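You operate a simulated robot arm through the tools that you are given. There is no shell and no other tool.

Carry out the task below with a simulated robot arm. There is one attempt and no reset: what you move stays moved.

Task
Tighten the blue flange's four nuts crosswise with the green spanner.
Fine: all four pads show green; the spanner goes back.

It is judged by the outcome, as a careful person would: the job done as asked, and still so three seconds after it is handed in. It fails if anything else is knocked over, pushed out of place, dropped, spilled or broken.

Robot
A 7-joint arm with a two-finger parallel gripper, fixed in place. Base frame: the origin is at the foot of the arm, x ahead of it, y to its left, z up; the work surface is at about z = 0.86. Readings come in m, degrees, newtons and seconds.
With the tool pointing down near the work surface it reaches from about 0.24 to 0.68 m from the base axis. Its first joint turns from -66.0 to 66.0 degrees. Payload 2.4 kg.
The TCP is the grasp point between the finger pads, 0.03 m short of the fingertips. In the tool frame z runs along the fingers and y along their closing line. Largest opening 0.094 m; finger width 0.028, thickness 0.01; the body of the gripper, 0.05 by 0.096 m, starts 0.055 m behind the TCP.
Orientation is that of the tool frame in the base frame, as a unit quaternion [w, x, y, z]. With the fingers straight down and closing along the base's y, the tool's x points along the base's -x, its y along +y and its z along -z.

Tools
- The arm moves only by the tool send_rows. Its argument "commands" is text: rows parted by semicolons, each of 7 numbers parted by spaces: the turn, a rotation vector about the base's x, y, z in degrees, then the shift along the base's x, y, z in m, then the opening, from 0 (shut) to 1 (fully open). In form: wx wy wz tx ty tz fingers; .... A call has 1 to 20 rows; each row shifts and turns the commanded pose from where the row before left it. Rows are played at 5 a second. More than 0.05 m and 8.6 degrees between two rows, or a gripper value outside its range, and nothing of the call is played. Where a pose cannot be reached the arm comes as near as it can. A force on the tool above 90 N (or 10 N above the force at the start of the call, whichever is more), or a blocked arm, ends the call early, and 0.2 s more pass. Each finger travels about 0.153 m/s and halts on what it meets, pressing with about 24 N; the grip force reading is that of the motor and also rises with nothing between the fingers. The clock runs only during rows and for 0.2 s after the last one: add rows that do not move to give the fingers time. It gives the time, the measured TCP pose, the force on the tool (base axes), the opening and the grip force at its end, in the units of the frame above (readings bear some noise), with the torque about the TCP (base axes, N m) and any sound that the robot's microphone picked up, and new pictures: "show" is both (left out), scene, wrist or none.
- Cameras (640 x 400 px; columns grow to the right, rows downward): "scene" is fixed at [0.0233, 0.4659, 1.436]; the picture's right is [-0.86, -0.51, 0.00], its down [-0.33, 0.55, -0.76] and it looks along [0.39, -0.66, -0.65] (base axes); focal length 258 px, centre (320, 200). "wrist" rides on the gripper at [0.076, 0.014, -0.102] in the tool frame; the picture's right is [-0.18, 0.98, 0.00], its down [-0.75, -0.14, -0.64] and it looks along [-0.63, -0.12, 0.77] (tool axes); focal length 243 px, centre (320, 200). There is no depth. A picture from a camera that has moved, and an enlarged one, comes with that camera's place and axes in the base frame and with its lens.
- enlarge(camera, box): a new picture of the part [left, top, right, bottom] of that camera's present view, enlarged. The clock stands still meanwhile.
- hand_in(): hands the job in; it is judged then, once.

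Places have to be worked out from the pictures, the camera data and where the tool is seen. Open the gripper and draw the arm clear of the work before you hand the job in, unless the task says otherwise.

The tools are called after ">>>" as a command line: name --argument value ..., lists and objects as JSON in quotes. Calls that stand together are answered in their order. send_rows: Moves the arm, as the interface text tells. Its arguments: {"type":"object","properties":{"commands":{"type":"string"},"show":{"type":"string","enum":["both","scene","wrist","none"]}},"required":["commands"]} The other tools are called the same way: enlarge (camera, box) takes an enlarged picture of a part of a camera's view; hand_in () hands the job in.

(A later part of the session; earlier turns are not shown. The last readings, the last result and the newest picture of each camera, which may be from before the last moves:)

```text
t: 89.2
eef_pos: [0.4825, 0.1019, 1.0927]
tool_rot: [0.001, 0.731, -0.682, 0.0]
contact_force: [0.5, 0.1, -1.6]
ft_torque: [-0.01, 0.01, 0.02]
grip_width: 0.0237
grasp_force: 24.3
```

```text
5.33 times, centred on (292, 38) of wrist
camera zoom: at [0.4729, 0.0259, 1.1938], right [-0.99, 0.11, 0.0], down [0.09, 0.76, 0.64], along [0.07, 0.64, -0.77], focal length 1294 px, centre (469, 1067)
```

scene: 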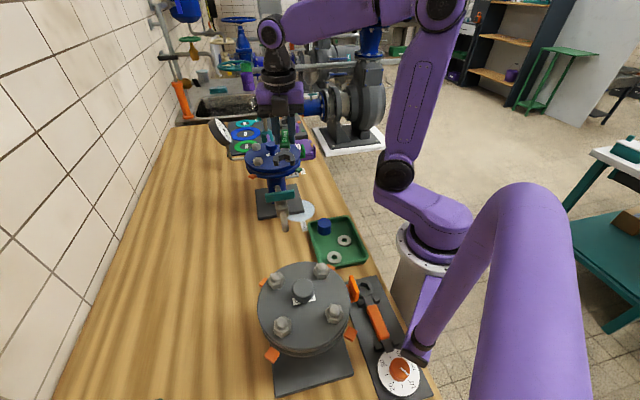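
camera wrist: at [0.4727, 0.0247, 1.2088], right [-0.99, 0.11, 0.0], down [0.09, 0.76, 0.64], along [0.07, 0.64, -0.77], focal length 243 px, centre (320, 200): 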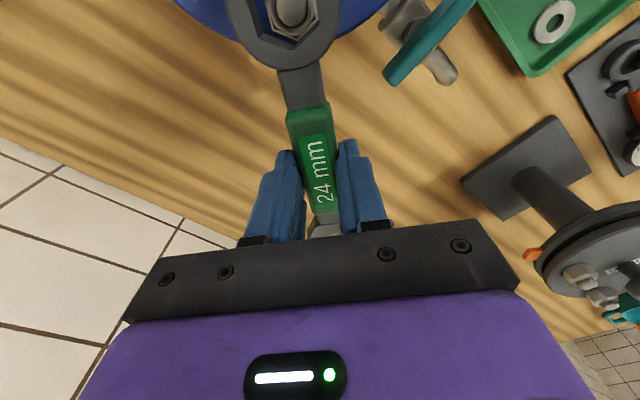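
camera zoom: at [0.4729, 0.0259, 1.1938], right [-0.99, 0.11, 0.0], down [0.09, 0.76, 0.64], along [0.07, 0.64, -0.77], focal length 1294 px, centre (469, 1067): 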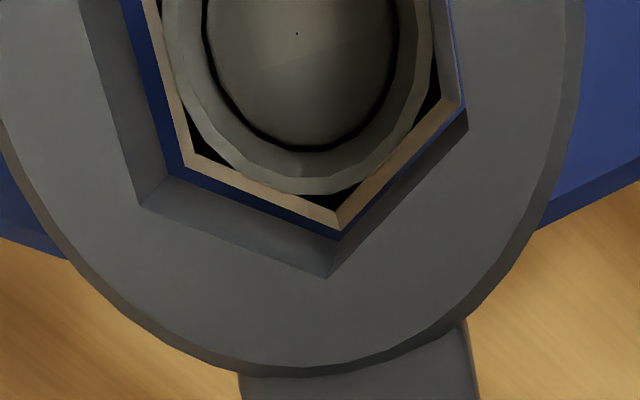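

Nearly concentric. I make a small trim and lower onto the nut.

>>> send_rows --commands "0 0 0 -0.0002 -0.0002 -0.002 0; 0 0 0 0 0 -0.002 0; 0 0 0 0 0 -0.002 0; 0 0 0 0 0 -0.002 0; 0 0 0 0 0 0 0" --show "none"

>>> enlarge --camera "wrist" --box '[232, 0, 352, 75]'

```text
t: 90.4
eef_pos: [0.4829, 0.1012, 1.0863]
tool_rot: [-0.001, 0.731, -0.682, 0.0]
contact_force: [0.4, 2.0, -1.3]
ft_torque: [0.09, -0.03, 0.05]
grip_width: 0.0233
grasp_force: 24.1
```

```text
5.33 times, centred on (292, 38) of wrist
camera zoom: at [0.4722, 0.0256, 1.1865], right [-0.99, 0.11, 0.0], down [0.09, 0.76, 0.64], along [0.07, 0.64, -0.77], focal length 1294 px, centre (469, 1067)
```

zoom: 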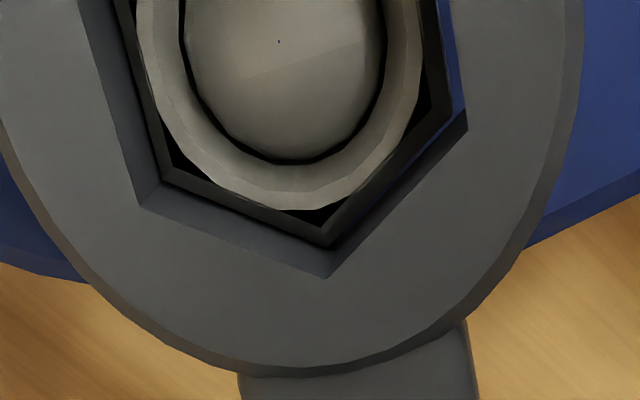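

Engaged without force. I lower 5 mm more.

>>> send_rows --commands "0 0 0 0.0002 0.0003 -0.002 0; 0 0 0 0 0 -0.002 0; 0 0 0 0 0 -0.0015 0; 0 0 0 0 0 0 0" --show "none"

>>> enlarge --camera "wrist" --box '[232, 0, 352, 75]'

>>> enlarge --camera "scene" --box '[230, 110, 330, 190]'

```text
t: 91.4
eef_pos: [0.4817, 0.1021, 1.0779]
tool_rot: [-0.001, 0.732, -0.681, 0.001]
contact_force: [3.3, 4.3, -0.3]
ft_torque: [0.01, -0.11, 0.23]
grip_width: 0.0236
grasp_force: 24.1
```

```text
5.33 times, centred on (292, 38) of wrist
camera zoom: at [0.4717, 0.0257, 1.1805], right [-0.99, 0.11, 0.0], down [0.09, 0.76, 0.64], along [0.07, 0.64, -0.77], focal length 1294 px, centre (469, 1067)
```

zoom: 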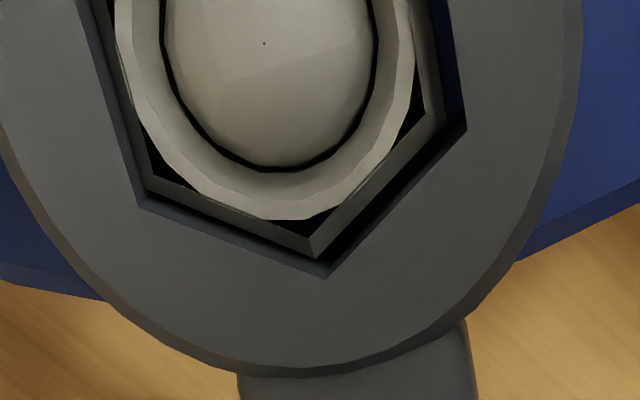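

```text
5.00 times, centred on (280, 150) of scene
camera zoom: at [0.0234, 0.466, 1.4359], right [-0.86, -0.51, 0.0], down [-0.33, 0.55, -0.76], along [0.39, -0.66, -0.65], focal length 1291 px, centre (520, 450)
```

zoom: 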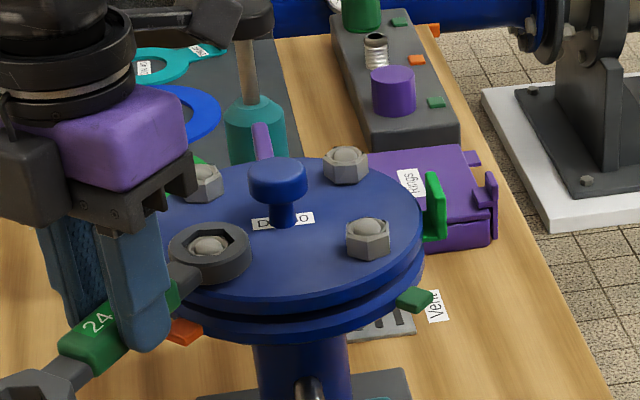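

Seated. Now the clockwise stroke on N4.

>>> send_rows --commands "0 0 -4 0.00557 0.00049 0 0; 0 0 -4 0.00527 -0.00018 0 0; 0 0 -4 0.00525 -0.00054 0 0; 0 0 -4 0.0052 -0.0009 0 0; 0 0 0 0 0 0 0" --show "none"

>>> enlarge --camera "wrist" --box '[212, 0, 372, 100]'

```text
t: 92.6
eef_pos: [0.5029, 0.102, 1.0801]
tool_rot: [0.0, -0.63, 0.777, 0.0]
contact_force: [2.0, 6.5, -6.1]
ft_torque: [0.69, -0.13, 0.41]
grip_width: 0.0236
grasp_force: 24.0
```

```text
4.00 times, centred on (292, 50) of wrist
camera zoom: at [0.4722, 0.03, 1.181], right [-0.92, 0.38, 0.0], down [0.3, 0.71, 0.64], along [0.25, 0.59, -0.77], focal length 970 px, centre (432, 800)
```

zoom: 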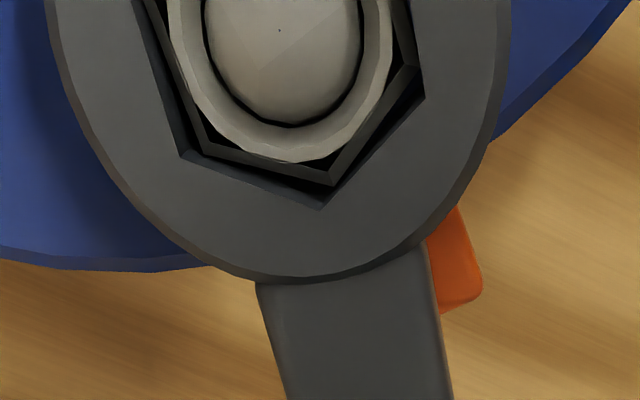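

The nut follows. I continue 16° with a small outward trim.

>>> send_rows --commands "0 0 -4 0.00522 -0.00087 0 0; 0 0 -4 0.00502 -0.00162 0 0; 0 0 -4 0.0049 -0.00197 0 0; 0 0 -4 0.00475 -0.00231 0 0; 0 0 0 0 0 0 0" --show "none"

>>> enlarge --camera "wrist" --box '[212, 0, 372, 100]'

```text
t: 93.8
eef_pos: [0.5241, 0.0938, 1.0795]
tool_rot: [0.001, -0.515, 0.857, 0.0]
contact_force: [1.7, 8.3, -5.2]
ft_torque: [0.78, -0.27, 0.46]
grip_width: 0.0238
grasp_force: 23.6
```

```text
4.00 times, centred on (292, 50) of wrist
camera zoom: at [0.4735, 0.0339, 1.1811], right [-0.78, 0.62, 0.0], down [0.48, 0.6, 0.64], along [0.4, 0.5, -0.77], focal length 970 px, centre (432, 800)
```

zoom: 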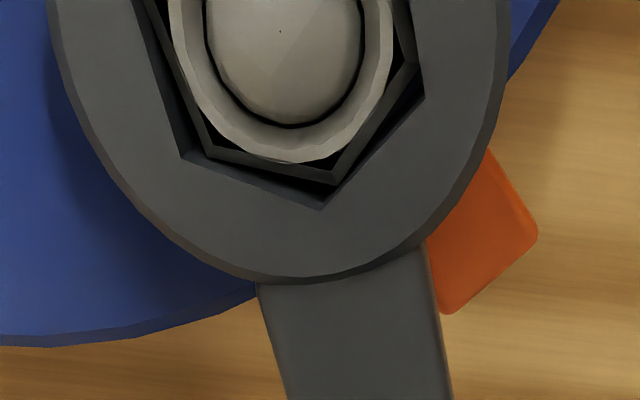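

Steady. I continue 12° more.

>>> send_rows --commands "0 0 -4 0.00477 -0.00233 -0.0004 0; 0 0 -4 0.00438 -0.00294 0 0; 0 0 -4 0.00416 -0.00324 0 0; 0 0 0 0 0 0 0" --show "none"

>>> enlarge --camera "wrist" --box '[212, 0, 372, 100]'

```text
t: 94.8
eef_pos: [0.5351, 0.0856, 1.0799]
tool_rot: [-0.001, -0.421, 0.907, -0.001]
contact_force: [-2.9, 0.3, 4.7]
ft_torque: [0.01, 0.04, 0.69]
grip_width: 0.0238
grasp_force: 24.0
```

```text
4.00 times, centred on (292, 50) of wrist
camera zoom: at [0.4747, 0.037, 1.1812], right [-0.63, 0.77, 0.0], down [0.59, 0.49, 0.64], along [0.5, 0.41, -0.77], focal length 970 px, centre (432, 800)
```

zoom: 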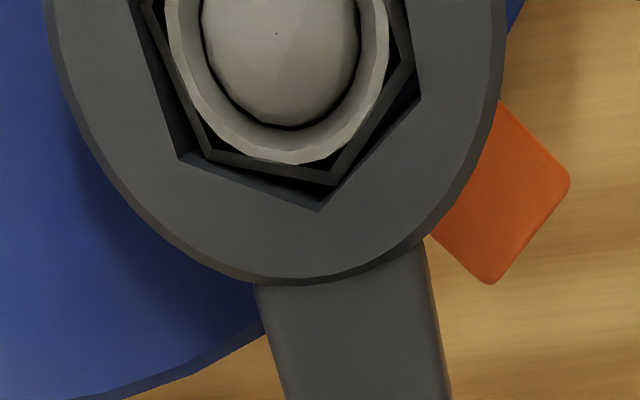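

The nut has turned about 35°. I continue in smaller batches.

>>> send_rows --commands "0 0 -4 0.00393 -0.00353 0 0; 0 0 -4 0.00367 -0.00379 0 0; 0 0 0 0 0 0 0" --show "none"

>>> send_rows --commands "0 0 -4 0.0034 -0.00403 0 0; 0 0 0 0 0 0 0" --show "none"

>>> enlarge --camera "wrist" --box '[212, 0, 372, 100]'

```text
t: 95.6
eef_pos: [0.543, 0.0789, 1.0783]
tool_rot: [-0.001, -0.358, 0.934, -0.001]
contact_force: [-10.7, -4.2, 12.6]
ft_torque: [-0.27, 0.5, 0.71]
grip_width: 0.0238
grasp_force: 23.4
```

```text
t: 96.2
eef_pos: [0.5469, 0.0756, 1.079]
tool_rot: [0.0, -0.326, 0.945, 0.001]
contact_force: [-11.9, 0.2, 2.0]
ft_torque: [0.33, -0.08, 0.62]
grip_width: 0.024
grasp_force: 23.9
```

```text
4.00 times, centred on (292, 50) of wrist
camera zoom: at [0.4773, 0.0398, 1.18], right [-0.46, 0.89, 0.0], down [0.68, 0.35, 0.64], along [0.57, 0.3, -0.77], focal length 970 px, centre (432, 800)
```

zoom: 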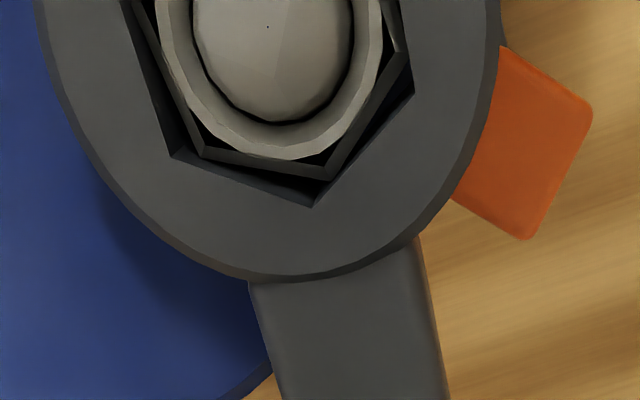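

Still orange, with the torque rising. I continue 4° at a time.

>>> send_rows --commands "0 0 -4 0.00311 -0.00427 0 0; 0 0 0 0 0 0 0" --show "none"

>>> enlarge --camera "wrist" --box '[212, 0, 372, 100]'

>>> send_rows --commands "0 0 -4 0.0028 -0.00447 0 0; 0 0 0 0 0 0 0" --show "none"

>>> enlarge --camera "wrist" --box '[212, 0, 372, 100]'

```text
t: 96.8
eef_pos: [0.5501, 0.0704, 1.0786]
tool_rot: [0.0, -0.292, 0.956, -0.001]
contact_force: [-12.0, 1.0, -1.0]
ft_torque: [0.44, -0.22, 0.67]
grip_width: 0.0242
grasp_force: 24.1
```

```text
4.00 times, centred on (292, 50) of wrist
camera zoom: at [0.4783, 0.0404, 1.1802], right [-0.4, 0.92, 0.0], down [0.7, 0.3, 0.64], along [0.59, 0.25, -0.77], focal length 970 px, centre (432, 800)
```

zoom: 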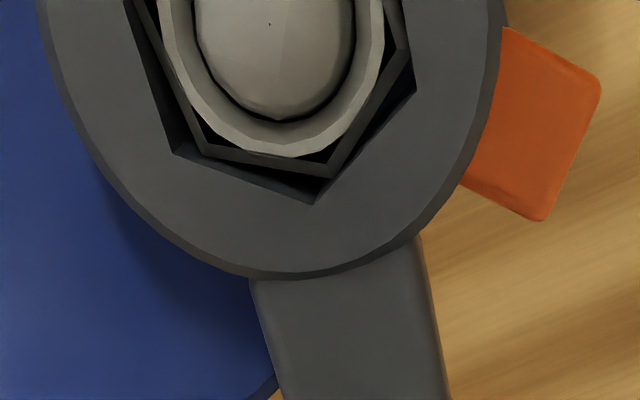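

```text
t: 97.4
eef_pos: [0.553, 0.0662, 1.0789]
tool_rot: [0.0, -0.259, 0.966, 0.001]
contact_force: [-7.4, 2.9, 1.0]
ft_torque: [0.31, -0.14, 0.63]
grip_width: 0.0241
grasp_force: 24.4
```

```text
4.00 times, centred on (292, 50) of wrist
camera zoom: at [0.4787, 0.0417, 1.1803], right [-0.33, 0.94, 0.0], down [0.72, 0.25, 0.64], along [0.61, 0.21, -0.77], focal length 970 px, centre (432, 800)
```

zoom: 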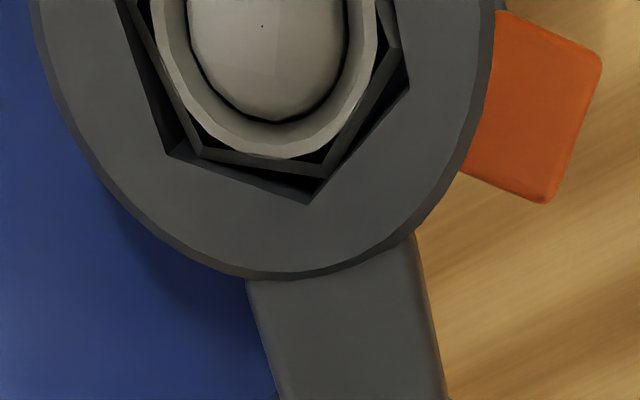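

Torque is about 1.1 N·m here, and N1 needed about 1.5. I continue turning.

>>> send_rows --commands "0 0 -4 0.00249 -0.00465 0 0; 0 0 0 0 0 0 0" --show "none"

>>> enlarge --camera "wrist" --box '[212, 0, 372, 100]'

>>> send_rows --commands "0 0 -3 0.00165 -0.0036 0 0; 0 0 0 0 0 0 0" --show "none"

>>> enlarge --camera "wrist" --box '[212, 0, 372, 100]'

```text
t: 98.0
eef_pos: [0.5554, 0.0631, 1.0793]
tool_rot: [0.0, -0.225, 0.974, 0.0]
contact_force: [-8.0, 8.3, 5.8]
ft_torque: [0.25, 0.22, 0.6]
grip_width: 0.0244
grasp_force: 23.4
```

```text
4.00 times, centred on (292, 50) of wrist
camera zoom: at [0.4795, 0.0425, 1.1803], right [-0.27, 0.96, 0.0], down [0.74, 0.2, 0.64], along [0.62, 0.17, -0.77], focal length 970 px, centre (432, 800)
```

zoom: 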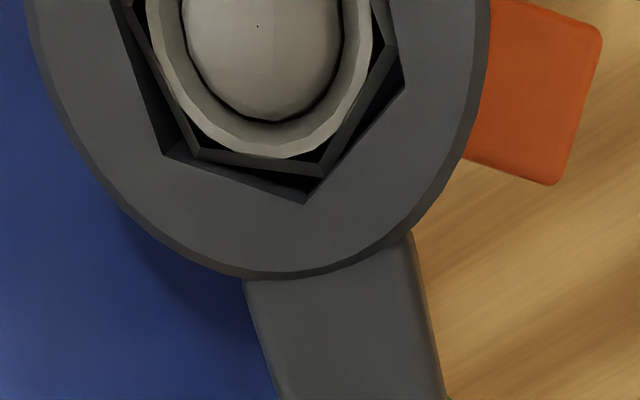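

```text
t: 98.6
eef_pos: [0.5575, 0.06, 1.0792]
tool_rot: [0.002, -0.2, 0.98, 0.0]
contact_force: [-0.2, 15.0, 1.2]
ft_torque: [0.56, -0.34, 0.51]
grip_width: 0.0243
grasp_force: 23.7
```

```text
4.00 times, centred on (292, 50) of wrist
camera zoom: at [0.4804, 0.0426, 1.1802], right [-0.22, 0.98, 0.0], down [0.75, 0.16, 0.64], along [0.63, 0.14, -0.76], focal length 970 px, centre (432, 800)
```

zoom: 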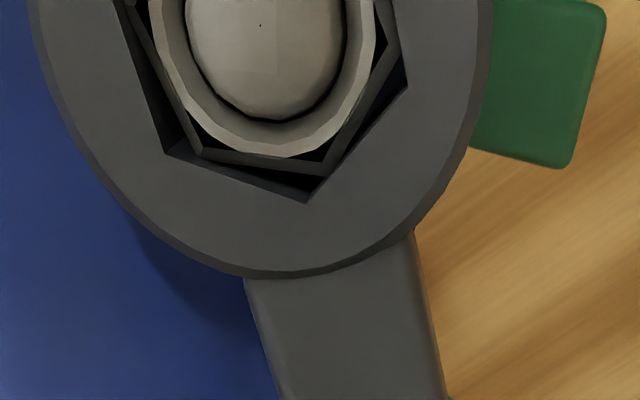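

N4's pad is green. I back off to mid-play (about 11°).

>>> send_rows --commands "0 0 4 -0.00224 0.00478 0 0; 0 0 4 -0.00257 0.00461 0 0; 0 0 2 -0.0014 0.00225 0 0; 0 0 0 0 0 0 0" --show "none"

>>> enlarge --camera "wrist" --box '[212, 0, 372, 100]'

```text
t: 99.6
eef_pos: [0.5514, 0.0683, 1.0794]
tool_rot: [0.001, -0.285, 0.959, -0.001]
contact_force: [8.7, 6.2, -2.9]
ft_torque: [0.24, -0.31, 0.0]
grip_width: 0.0237
grasp_force: 23.5
```

```text
4.00 times, centred on (292, 50) of wrist
camera zoom: at [0.4788, 0.0389, 1.1806], right [-0.38, 0.92, 0.0], down [0.71, 0.29, 0.64], along [0.59, 0.24, -0.77], focal length 970 px, centre (432, 800)
```

zoom: 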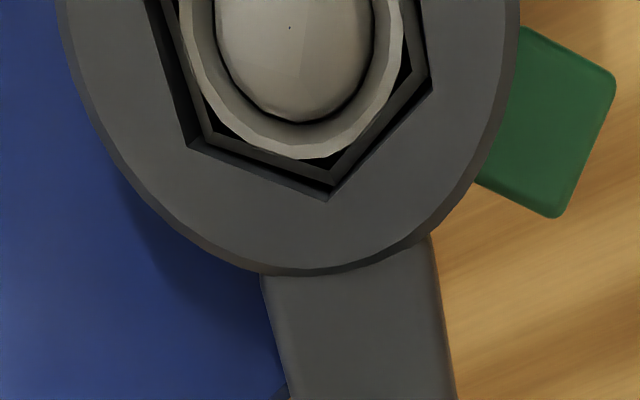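

Centred. I relieve the outward load by 0.8 mm and lift off.

>>> send_rows --commands "0 0 1 0.0001 0.0014 0 0; 0 0 0 0 0 0.002 0; 0 0 0 0 0 0.002 0; 0 0 0 0 0 0 0" --show "none"

>>> enlarge --camera "wrist" --box '[212, 0, 372, 100]'

```text
t: 100.6
eef_pos: [0.5518, 0.0697, 1.0826]
tool_rot: [-0.001, -0.292, 0.956, -0.001]
contact_force: [0.2, 1.8, -2.5]
ft_torque: [0.1, -0.04, -0.09]
grip_width: 0.0238
grasp_force: 24.0
```

```text
4.00 times, centred on (292, 50) of wrist
camera zoom: at [0.4791, 0.0388, 1.185], right [-0.4, 0.92, 0.0], down [0.7, 0.3, 0.64], along [0.59, 0.25, -0.77], focal length 970 px, centre (432, 800)
```

zoom: 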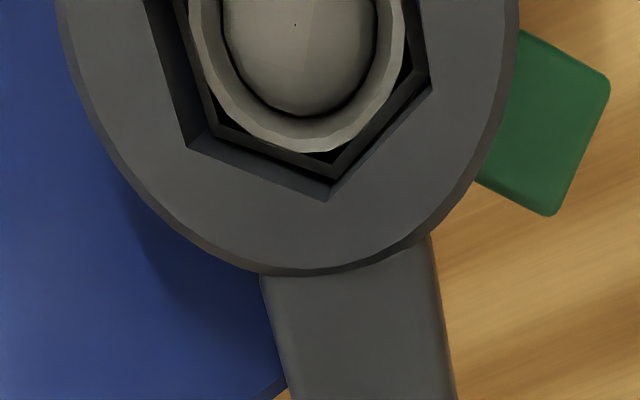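

It's free. I lift to a clear height and fly to the right-hand nut N2 (handle at about 279°, tool yaw −81°).

>>> send_rows --commands "0 0 0 0 0 0.01 0; 0 0 0 0 0 0.03 0; 0 0 0 0 0 0.045 0; 0 0 -7.69 -0.0035 -0.01623 0 0; 0 0 -7.69 -0.0035 -0.01623 0 0; 0 0 -7.69 -0.0035 -0.01623 0 0; 0 0 -7.69 -0.0035 -0.01623 0 0; 0 0 -7.69 -0.0035 -0.01623 0 0; 0 0 -7.69 -0.0035 -0.01623 0 0; 0 0 -7.69 -0.0035 -0.01623 0 0; 0 0 -7.69 -0.0035 -0.01623 0 0; 0 0 -7.69 -0.0035 -0.01623 0 0; 0 0 -7.69 -0.0035 -0.01623 0 0; 0 0 -7.69 -0.0035 -0.01623 0 0; 0 0 -7.69 -0.0035 -0.01623 0 0; 0 0 -7.69 -0.0035 -0.01623 0 0; 0 0 -7.69 -0.0035 -0.01623 0 0; 0 0 -7.69 -0.0035 -0.01623 0 0; 0 0 0 0 0 0 0; 0 0 0 0 0 0 0" --show "both"

>>> enlarge --camera "wrist" --box '[212, 0, 372, 100]'

>>> enlarge --camera "scene" --box '[230, 110, 330, 190]'

```text
t: 104.8
eef_pos: [0.4994, -0.1713, 1.1688]
tool_rot: [0.0, 0.652, 0.758, 0.0]
contact_force: [0.4, -0.4, -2.2]
ft_torque: [-0.02, 0.01, 0.01]
grip_width: 0.0232
grasp_force: 24.0
camera wrist: at [0.5012, -0.0928, 1.2693], right [1.0, -0.04, 0.0], down [-0.03, -0.77, 0.64], along [-0.02, -0.64, -0.77], focal length 243 px, centre (320, 200)
```

scene: 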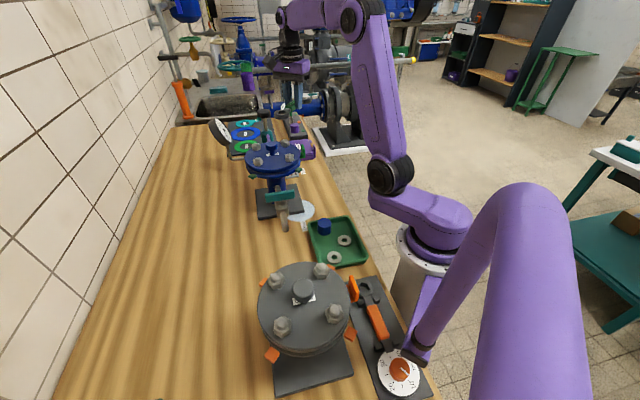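
wrist: 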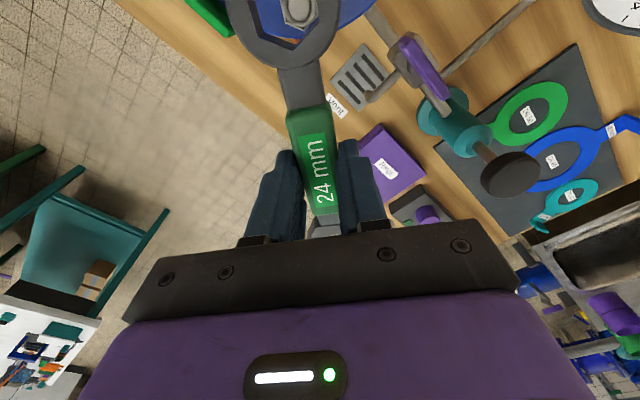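

```text
4.00 times, centred on (292, 50) of wrist
camera zoom: at [0.5012, -0.0928, 1.2693], right [1.0, -0.04, 0.0], down [-0.03, -0.77, 0.64], along [-0.02, -0.64, -0.77], focal length 970 px, centre (432, 800)
```

zoom: 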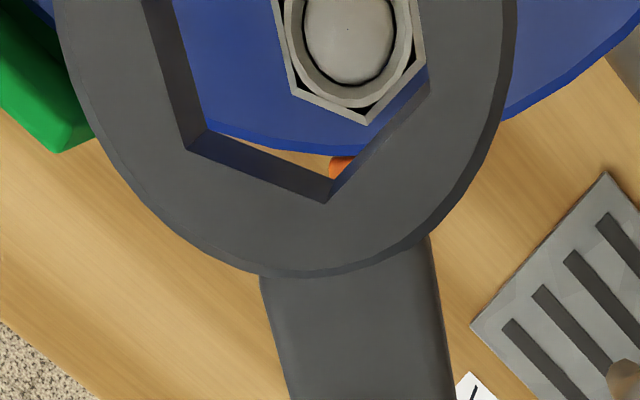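

```text
5.00 times, centred on (280, 150) of scene
camera zoom: at [0.0233, 0.4659, 1.436], right [-0.86, -0.51, 0.0], down [-0.33, 0.55, -0.76], along [0.39, -0.66, -0.65], focal length 1291 px, centre (520, 450)
```

zoom: 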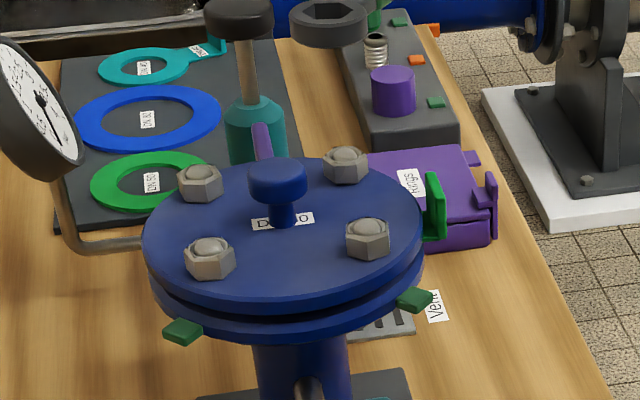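

Pads N1, N4 and N3 are green. The ring needs about 2.8 mm in −y over N2. I shift and descend to about 8 mm above.

>>> send_rows --commands "0 0 0 0.0005 -0.0028 -0.025 0; 0 0 0 0 0 -0.025 0; 0 0 0 0 0 -0.015 0; 0 0 0 0 0 -0.007 0; 0 0 0 0 0 0 0; 0 0 0 0 0 0 0" --show "none"

>>> enlarge --camera "wrist" --box '[232, 0, 352, 75]'

>>> enlarge --camera "scene" --box '[230, 110, 330, 190]'

```text
t: 106.2
eef_pos: [0.5008, -0.1747, 1.0965]
tool_rot: [0.0, 0.652, 0.758, 0.0]
contact_force: [-0.7, 0.2, -2.4]
ft_torque: [-0.03, 0.02, 0.02]
grip_width: 0.0234
grasp_force: 23.8
```

```text
5.33 times, centred on (292, 38) of wrist
camera zoom: at [0.5011, -0.0967, 1.1974], right [1.0, -0.03, 0.0], down [-0.03, -0.77, 0.64], along [-0.02, -0.64, -0.77], focal length 1294 px, centre (469, 1067)
```

zoom: 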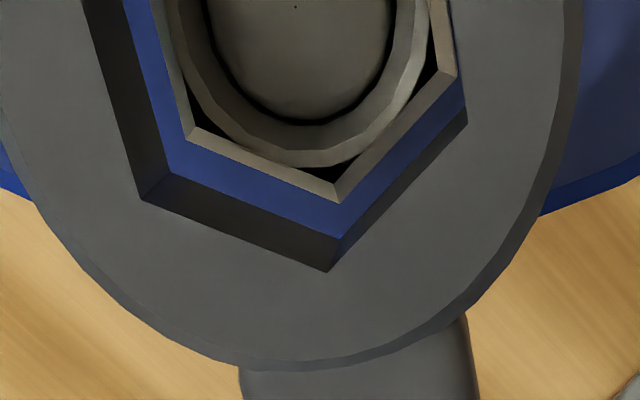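

```text
5.00 times, centred on (280, 150) of scene
camera zoom: at [0.0233, 0.4659, 1.436], right [-0.86, -0.51, 0.0], down [-0.33, 0.55, -0.76], along [0.39, -0.66, -0.65], focal length 1291 px, centre (520, 450)
```

zoom: 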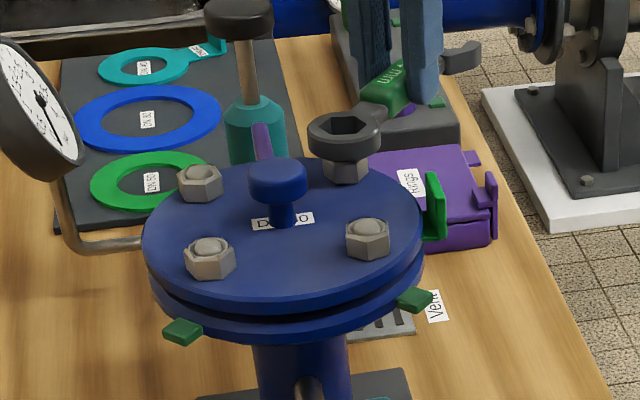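

The offset is now about (+0.4, +1.5 mm). I correct and lower 6 mm.

>>> send_rows --commands "0 0 0 0.0004 0.0014 -0.002 0; 0 0 0 0 0 -0.003 0; 0 0 0 0 0 0 0; 0 0 0 0 0 0 0" --show "none"

>>> enlarge --camera "wrist" --box '[232, 0, 352, 75]'

```text
t: 107.2
eef_pos: [0.4995, -0.1741, 1.092]
tool_rot: [0.0, 0.652, 0.758, 0.0]
contact_force: [0.9, -0.5, -2.6]
ft_torque: [-0.02, 0.02, 0.02]
grip_width: 0.0235
grasp_force: 23.9
```

```text
5.33 times, centred on (292, 38) of wrist
camera zoom: at [0.5011, -0.0956, 1.1925], right [1.0, -0.03, 0.0], down [-0.03, -0.77, 0.64], along [-0.02, -0.64, -0.77], focal length 1294 px, centre (469, 1067)
```

zoom: 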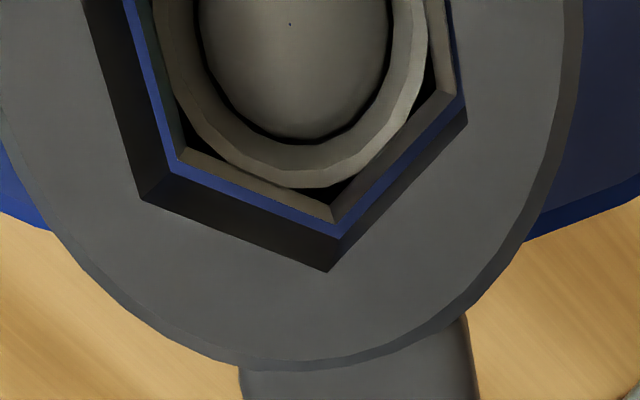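

Evenly centred. I apply a 0.4 mm trim and lower onto the nut.

>>> send_rows --commands "0 0 0 0 0.0004 -0.002 0; 0 0 0 0 0 -0.002 0; 0 0 0 0 0 -0.002 0; 0 0 0 0 0 -0.002 0; 0 0 0 0 0 0 0" --show "none"

>>> enlarge --camera "wrist" --box '[232, 0, 352, 75]'

```text
t: 108.4
eef_pos: [0.4987, -0.174, 1.0824]
tool_rot: [0.0, 0.652, 0.758, 0.0]
contact_force: [0.5, 0.1, -2.2]
ft_torque: [-0.03, 0.01, -0.01]
grip_width: 0.0234
grasp_force: 24.1
```

```text
5.33 times, centred on (292, 38) of wrist
camera zoom: at [0.5009, -0.096, 1.1847], right [1.0, -0.03, 0.0], down [-0.03, -0.77, 0.64], along [-0.02, -0.64, -0.77], focal length 1294 px, centre (469, 1067)
```

zoom: 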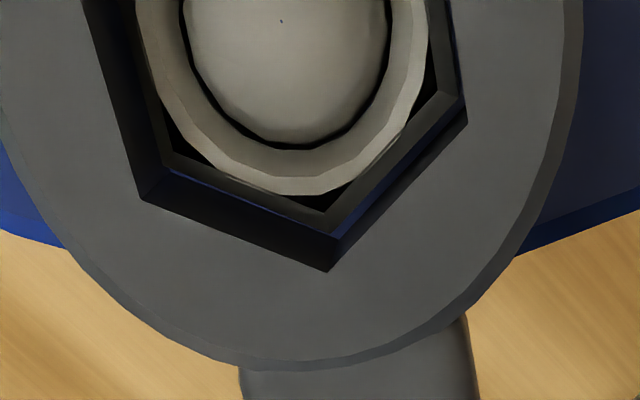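

It slides on freely. I seat it 5 mm deeper and start the clockwise stroke.

>>> send_rows --commands "0 0 0 0 0 -0.002 0; 0 0 0 0 0 -0.0015 0; 0 0 0 0 0 -0.001 0; 0 0 0 0 0 0 0" --show "none"

>>> enlarge --camera "wrist" --box '[232, 0, 352, 75]'

>>> send_rows --commands "0 0 -4 -0.00524 -0.00061 0 0; 0 0 -4 -0.00527 -0.00024 0 0; 0 0 -4 -0.00527 0.00013 0 0; 0 0 -4 -0.00526 0.0005 0 0; 0 0 0 0 0 0 0" --show "none"

>>> enlarge --camera "wrist" --box '[212, 0, 372, 100]'

```text
t: 109.4
eef_pos: [0.5004, -0.1743, 1.079]
tool_rot: [0.0, 0.652, 0.759, 0.0]
contact_force: [0.1, 1.3, -1.9]
ft_torque: [0.08, 0.02, -0.04]
grip_width: 0.0235
grasp_force: 23.8
```

```text
5.33 times, centred on (292, 38) of wrist
camera zoom: at [0.5011, -0.096, 1.1803], right [1.0, -0.03, 0.0], down [-0.03, -0.77, 0.64], along [-0.02, -0.64, -0.77], focal length 1294 px, centre (469, 1067)
```

zoom: 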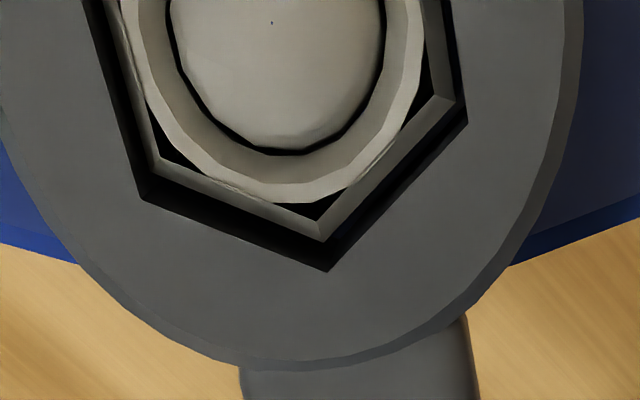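

```text
t: 110.6
eef_pos: [0.4783, -0.1745, 1.0796]
tool_rot: [0.0, 0.751, 0.66, 0.0]
contact_force: [2.7, 2.8, -6.8]
ft_torque: [-0.55, -0.05, 0.16]
grip_width: 0.0237
grasp_force: 24.0
```

```text
4.00 times, centred on (292, 50) of wrist
camera zoom: at [0.5014, -0.0995, 1.1803], right [0.95, -0.31, 0.0], down [-0.24, -0.73, 0.64], along [-0.2, -0.61, -0.77], focal length 970 px, centre (432, 800)
```

zoom: 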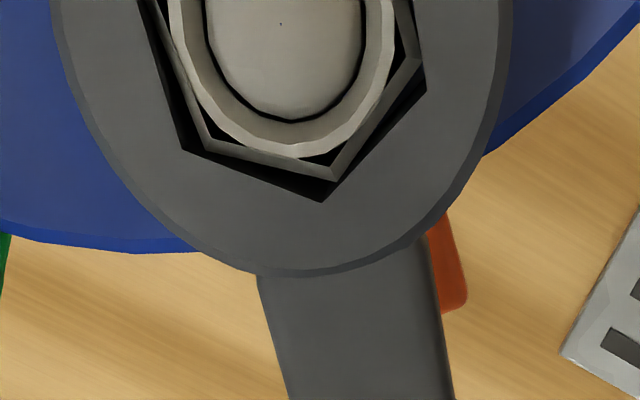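

The nut follows. I continue 16° more.

>>> send_rows --commands "0 0 -4 -0.0052 0.00086 0 0; 0 0 -4 -0.00514 0.00122 0 0; 0 0 -4 -0.00503 0.00158 0 0; 0 0 -4 -0.00491 0.00193 0 0; 0 0 0 0 0 0 0" --show "wrist"

>>> enlarge --camera "wrist" --box '[212, 0, 372, 100]'

>>> enlarge --camera "scene" --box '[250, 110, 350, 190]'

```text
t: 111.8
eef_pos: [0.4584, -0.167, 1.079]
tool_rot: [0.001, 0.836, 0.548, 0.0]
contact_force: [7.2, -2.9, -1.6]
ft_torque: [-0.51, 0.0, 0.03]
grip_width: 0.0236
grasp_force: 24.0
camera wrist: at [0.5, -0.1033, 1.1804], right [0.83, -0.56, 0.0], down [-0.43, -0.63, 0.64], along [-0.36, -0.53, -0.77], focal length 243 px, centre (320, 200)
```

wrist: 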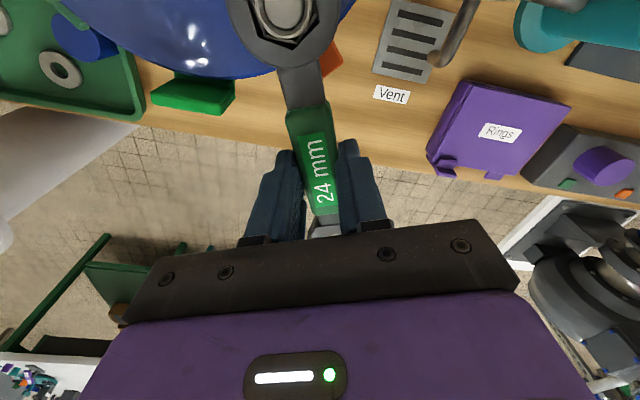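

```text
4.00 times, centred on (292, 50) of wrist
camera zoom: at [0.5, -0.1033, 1.1804], right [0.83, -0.56, 0.0], down [-0.43, -0.63, 0.64], along [-0.36, -0.53, -0.77], focal length 970 px, centre (432, 800)
```

zoom: 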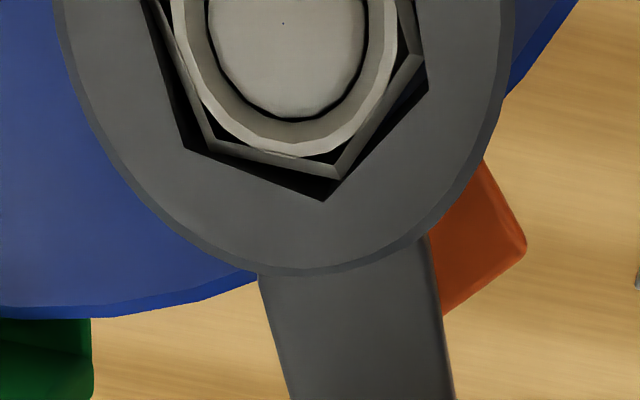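

```text
5.00 times, centred on (300, 150) of scene
camera zoom: at [0.0236, 0.4658, 1.436], right [-0.86, -0.51, 0.0], down [-0.33, 0.55, -0.76], along [0.39, -0.66, -0.65], focal length 1291 px, centre (420, 450)
```

zoom: 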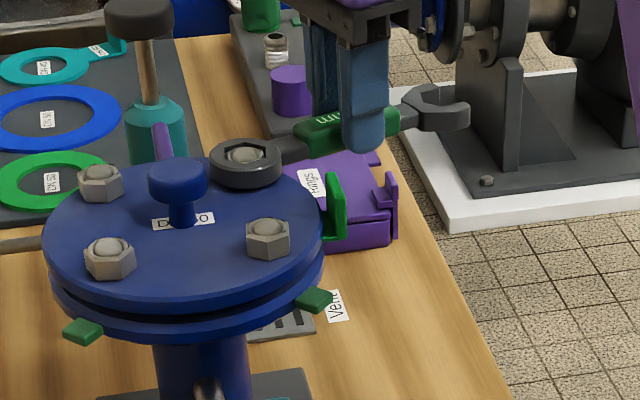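

The gasket tab will come near the shank if I sweep too far, so I'll turn to a handle angle of about 231°, then re-engage a flat back.

>>> send_rows --commands "0 0 -4 -0.00477 0.00226 0 0; 0 0 -4 -0.0046 0.00259 0 0; 0 0 -4 -0.0044 0.00291 0 0; 0 0 0 0 0 0 0" --show "wrist"

>>> enlarge --camera "wrist" --box '[192, 0, 352, 100]'

>>> enlarge --camera "scene" --box '[270, 120, 330, 165]'

```text
t: 112.8
eef_pos: [0.446, -0.1601, 1.08]
tool_rot: [0.0, 0.889, 0.458, 0.0]
contact_force: [-2.6, -6.3, 6.9]
ft_torque: [0.09, -0.05, 0.6]
grip_width: 0.0243
grasp_force: 24.1
camera wrist: at [0.4999, -0.1065, 1.1801], right [0.69, -0.72, 0.0], down [-0.55, -0.53, 0.64], along [-0.46, -0.45, -0.77], focal length 243 px, centre (320, 200)
```

wrist: 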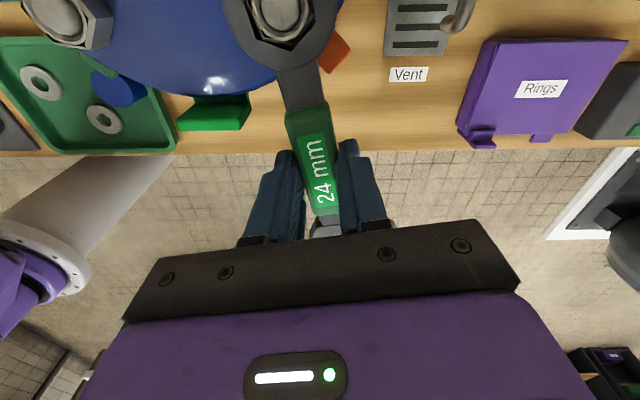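

```text
4.00 times, centred on (272, 50) of wrist
camera zoom: at [0.4999, -0.1065, 1.1801], right [0.69, -0.72, 0.0], down [-0.55, -0.53, 0.64], along [-0.46, -0.45, -0.77], focal length 970 px, centre (512, 800)
```

zoom: 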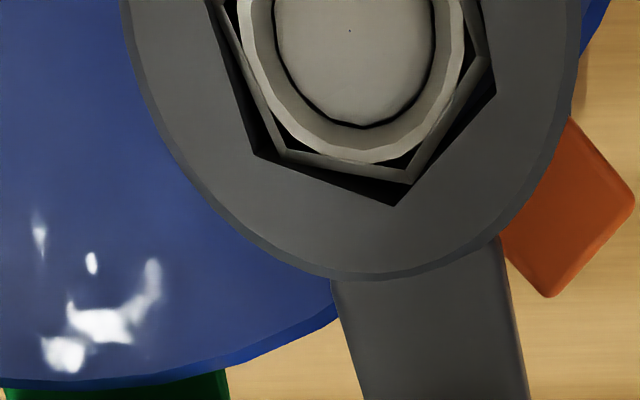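

```text
8.89 times, centred on (300, 142) of scene
camera zoom: at [0.0231, 0.4657, 1.436], right [-0.86, -0.51, 0.0], down [-0.33, 0.55, -0.76], along [0.39, -0.65, -0.65], focal length 2295 px, centre (498, 711)
```

zoom: 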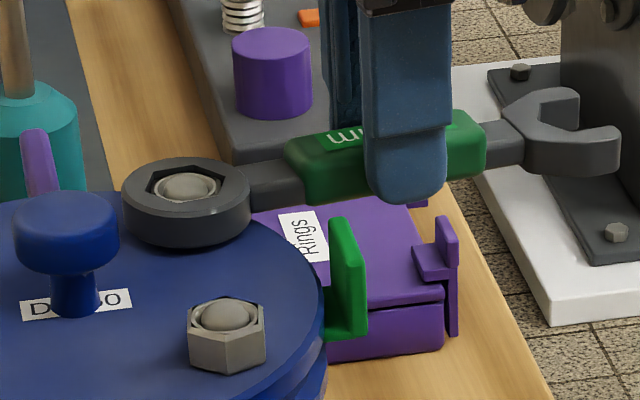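

There's still about 1.5 cm to the tab. I continue 8° and check.

>>> send_rows --commands "0 0 -4 -0.00419 0.0032 0 0; 0 0 -4 -0.00396 0.00349 0 0; 0 0 0 0 0 0 0" --show "wrist"

>>> enlarge --camera "wrist" --box '[172, 0, 364, 160]'

```text
t: 113.6
eef_pos: [0.436, -0.1535, 1.0782]
tool_rot: [-0.001, 0.919, 0.395, 0.0]
contact_force: [1.5, -8.2, -0.4]
ft_torque: [-0.4, 0.17, 0.43]
grip_width: 0.0236
grasp_force: 24.2
camera wrist: at [0.4982, -0.1076, 1.1801], right [0.59, -0.81, 0.0], down [-0.62, -0.45, 0.64], along [-0.52, -0.38, -0.77], focal length 243 px, centre (320, 200)
```

wrist: 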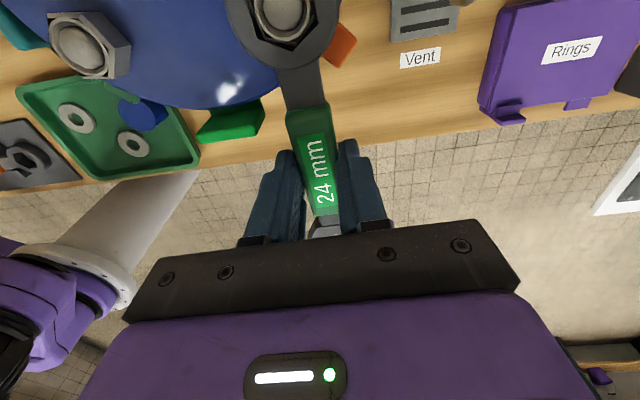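

```text
2.50 times, centred on (268, 80) of wrist
camera zoom: at [0.4982, -0.1076, 1.1801], right [0.59, -0.81, 0.0], down [-0.62, -0.45, 0.64], along [-0.52, -0.38, -0.77], focal length 606 px, centre (450, 500)
```

zoom: 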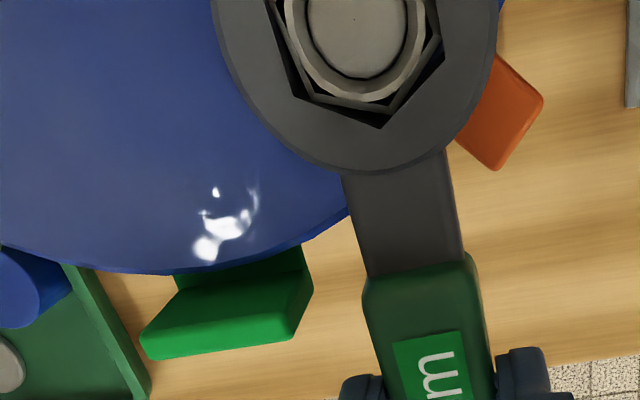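

About 9 mm of clearance to the tab remains and it's still orange, so I re-engage: back off to mid-play first.

>>> send_rows --commands "0 0 4 0.00396 -0.00349 0 0; 0 0 4 0.00419 -0.0032 0 0; 0 0 0 0 0 0 0" --show "none"

>>> enlarge --camera "wrist" --box '[212, 0, 372, 100]'

```text
t: 114.4
eef_pos: [0.4456, -0.1583, 1.0786]
tool_rot: [0.0, 0.888, 0.46, 0.0]
contact_force: [0.2, -0.2, -3.2]
ft_torque: [-0.07, 0.03, -0.02]
grip_width: 0.0236
grasp_force: 24.1
```

```text
4.00 times, centred on (292, 50) of wrist
camera zoom: at [0.4992, -0.1053, 1.1799], right [0.7, -0.72, 0.0], down [-0.55, -0.53, 0.64], along [-0.46, -0.45, -0.77], focal length 970 px, centre (432, 800)
```

zoom: 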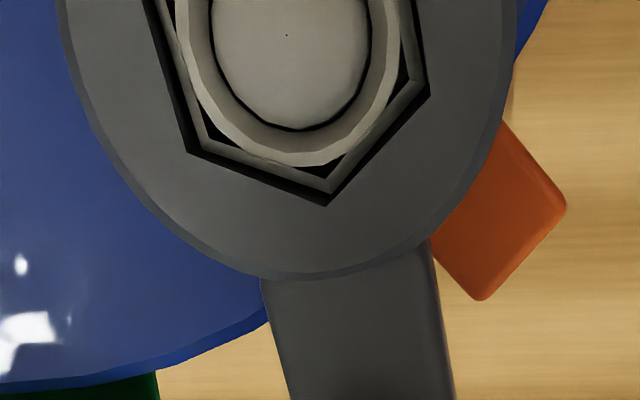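

Centred with zero load. I lift, orbit +60° about the nut axis and look.

>>> send_rows --commands "0 0 0 0 0 0.003 0; 0 0 0 0 0 0.003 0; 0 0 0 0 0 0.006 0; 0 0 0 0 0 0.01 0; 0 0 7.5 0.00841 -0.00519 0.002 0; 0 0 7.5 0.00903 -0.00405 0 0; 0 0 7.5 0.00947 -0.00283 0 0; 0 0 7.5 0.00977 -0.00157 0 0; 0 0 7.5 0.00988 -0.00029 0 0; 0 0 7.5 0.00984 0.00101 0 0; 0 0 7.5 0.00962 0.00228 0 0; 0 0 7.5 0.00924 0.00352 -0.008 0; 0 0 0 0 0 0 0; 0 0 0 0 0 0 0" --show "both"

>>> enlarge --camera "wrist" --box '[232, 0, 352, 75]'

```text
t: 117.4
eef_pos: [0.5213, -0.1682, 1.0958]
tool_rot: [0.0, 0.539, 0.842, 0.0]
contact_force: [-0.3, 0.1, -1.7]
ft_torque: [-0.01, 0.02, -0.05]
grip_width: 0.0234
grasp_force: 24.2
camera wrist: at [0.5012, -0.0926, 1.197], right [0.97, 0.24, 0.0], down [0.19, -0.74, 0.64], along [0.16, -0.62, -0.77], focal length 243 px, centre (320, 200)
```

scene: 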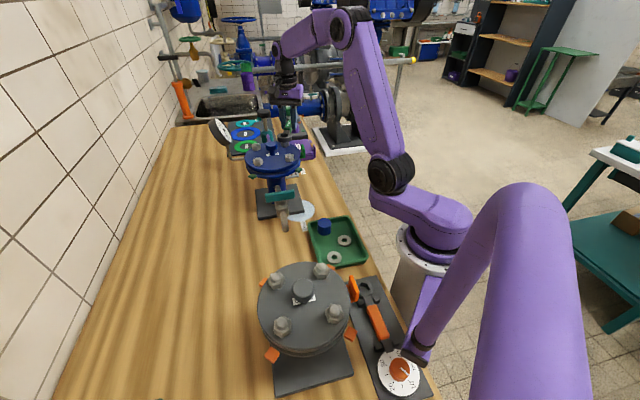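
wrist: 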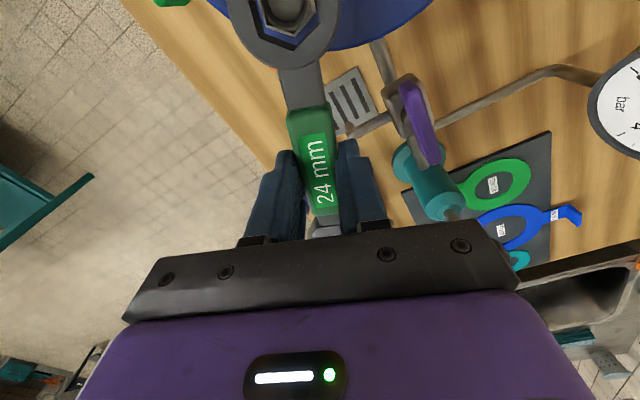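

```text
5.33 times, centred on (292, 38) of wrist
camera zoom: at [0.5012, -0.0926, 1.197], right [0.97, 0.24, 0.0], down [0.19, -0.74, 0.64], along [0.16, -0.62, -0.77], focal length 1294 px, centre (469, 1067)
```

zoom: 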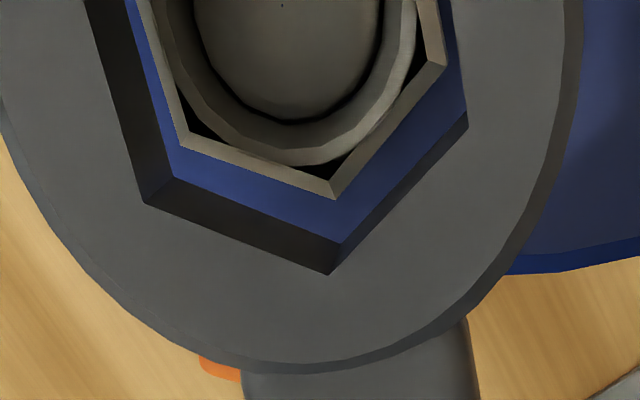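

The offset is about (-1.4, +1.4 mm) with the angles matched. I correct and lower 5 mm.

>>> send_rows --commands "0 0 0 -0.0013 0.0014 -0.002 0; 0 0 0 0 0 -0.003 0; 0 0 0 0 0 0 0; 0 0 0 0 0 0 0" --show "none"

>>> enlarge --camera "wrist" --box '[232, 0, 352, 75]'

```text
t: 118.4
eef_pos: [0.5205, -0.1655, 1.0912]
tool_rot: [-0.001, 0.539, 0.842, 0.0]
contact_force: [-0.7, -0.2, -2.8]
ft_torque: [-0.02, 0.0, 0.0]
grip_width: 0.0237
grasp_force: 24.7
```

```text
5.33 times, centred on (292, 38) of wrist
camera zoom: at [0.4999, -0.0912, 1.1922], right [0.97, 0.24, 0.0], down [0.19, -0.74, 0.64], along [0.16, -0.62, -0.77], focal length 1294 px, centre (469, 1067)
```

zoom: 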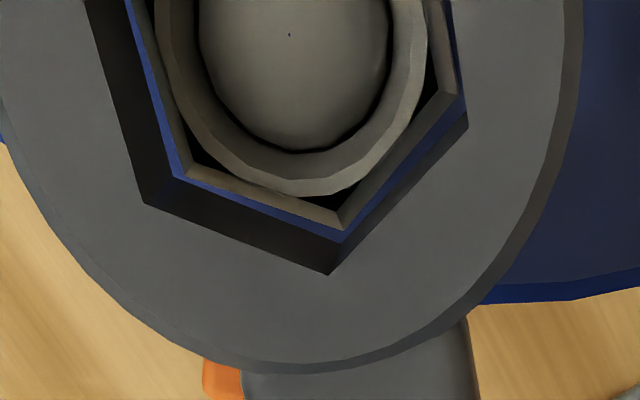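

Well centred. I lower it onto the nut.

>>> send_rows --commands "0 0 0 0 0 -0.002 0; 0 0 0 0 0 -0.002 0; 0 0 0 0 0 -0.002 0; 0 0 0 0 0 -0.002 0; 0 0 0 0 0 0 0" --show "none"

>>> enlarge --camera "wrist" --box '[232, 0, 352, 75]'

```text
t: 119.6
eef_pos: [0.5186, -0.1679, 1.0817]
tool_rot: [0.001, 0.54, 0.842, 0.0]
contact_force: [8.8, -1.7, 1.9]
ft_torque: [0.12, -0.16, -0.44]
grip_width: 0.0237
grasp_force: 24.6
```

```text
5.33 times, centred on (292, 38) of wrist
camera zoom: at [0.4985, -0.0912, 1.1838], right [0.97, 0.24, 0.0], down [0.18, -0.74, 0.64], along [0.16, -0.62, -0.77], focal length 1294 px, centre (469, 1067)
```

zoom: 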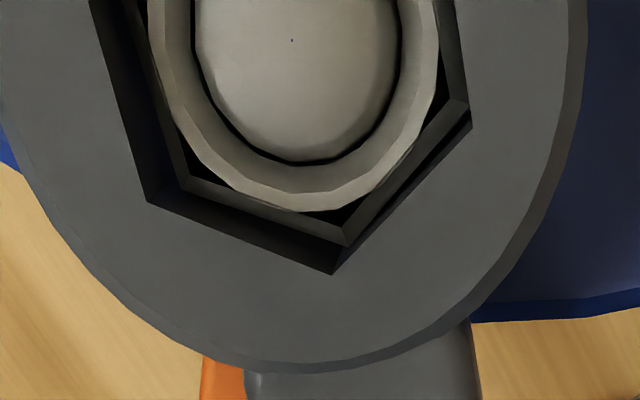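

It's entered, but pressing sideways. I move +0.7 mm in x and seat it.

>>> send_rows --commands "0 0 0 0.0007 0.0001 0 0; 0 0 0 0 0 -0.0015 0; 0 0 0 0 0 -0.0015 0; 0 0 0 0 0 -0.001 0; 0 0 0 0 0 0 0" --show "none"

>>> enlarge --camera "wrist" --box '[232, 0, 352, 75]'

```text
t: 120.8
eef_pos: [0.5199, -0.1659, 1.0786]
tool_rot: [0.0, 0.54, 0.842, -0.001]
contact_force: [4.3, -6.1, -0.5]
ft_torque: [-0.06, -0.02, -0.03]
grip_width: 0.0234
grasp_force: 24.1
```

```text
5.33 times, centred on (292, 38) of wrist
camera zoom: at [0.4993, -0.0909, 1.1797], right [0.97, 0.24, 0.0], down [0.19, -0.74, 0.64], along [0.16, -0.62, -0.77], focal length 1294 px, centre (469, 1067)
```

zoom: 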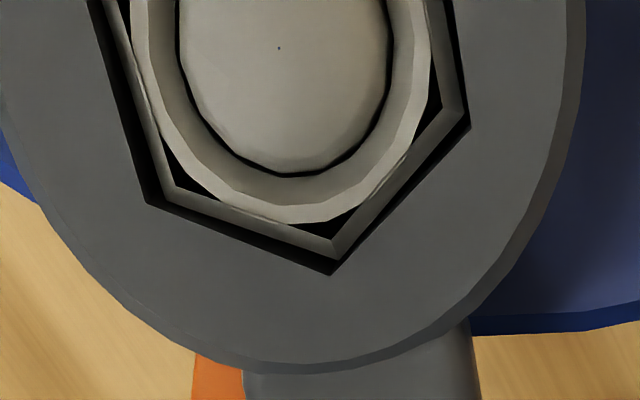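

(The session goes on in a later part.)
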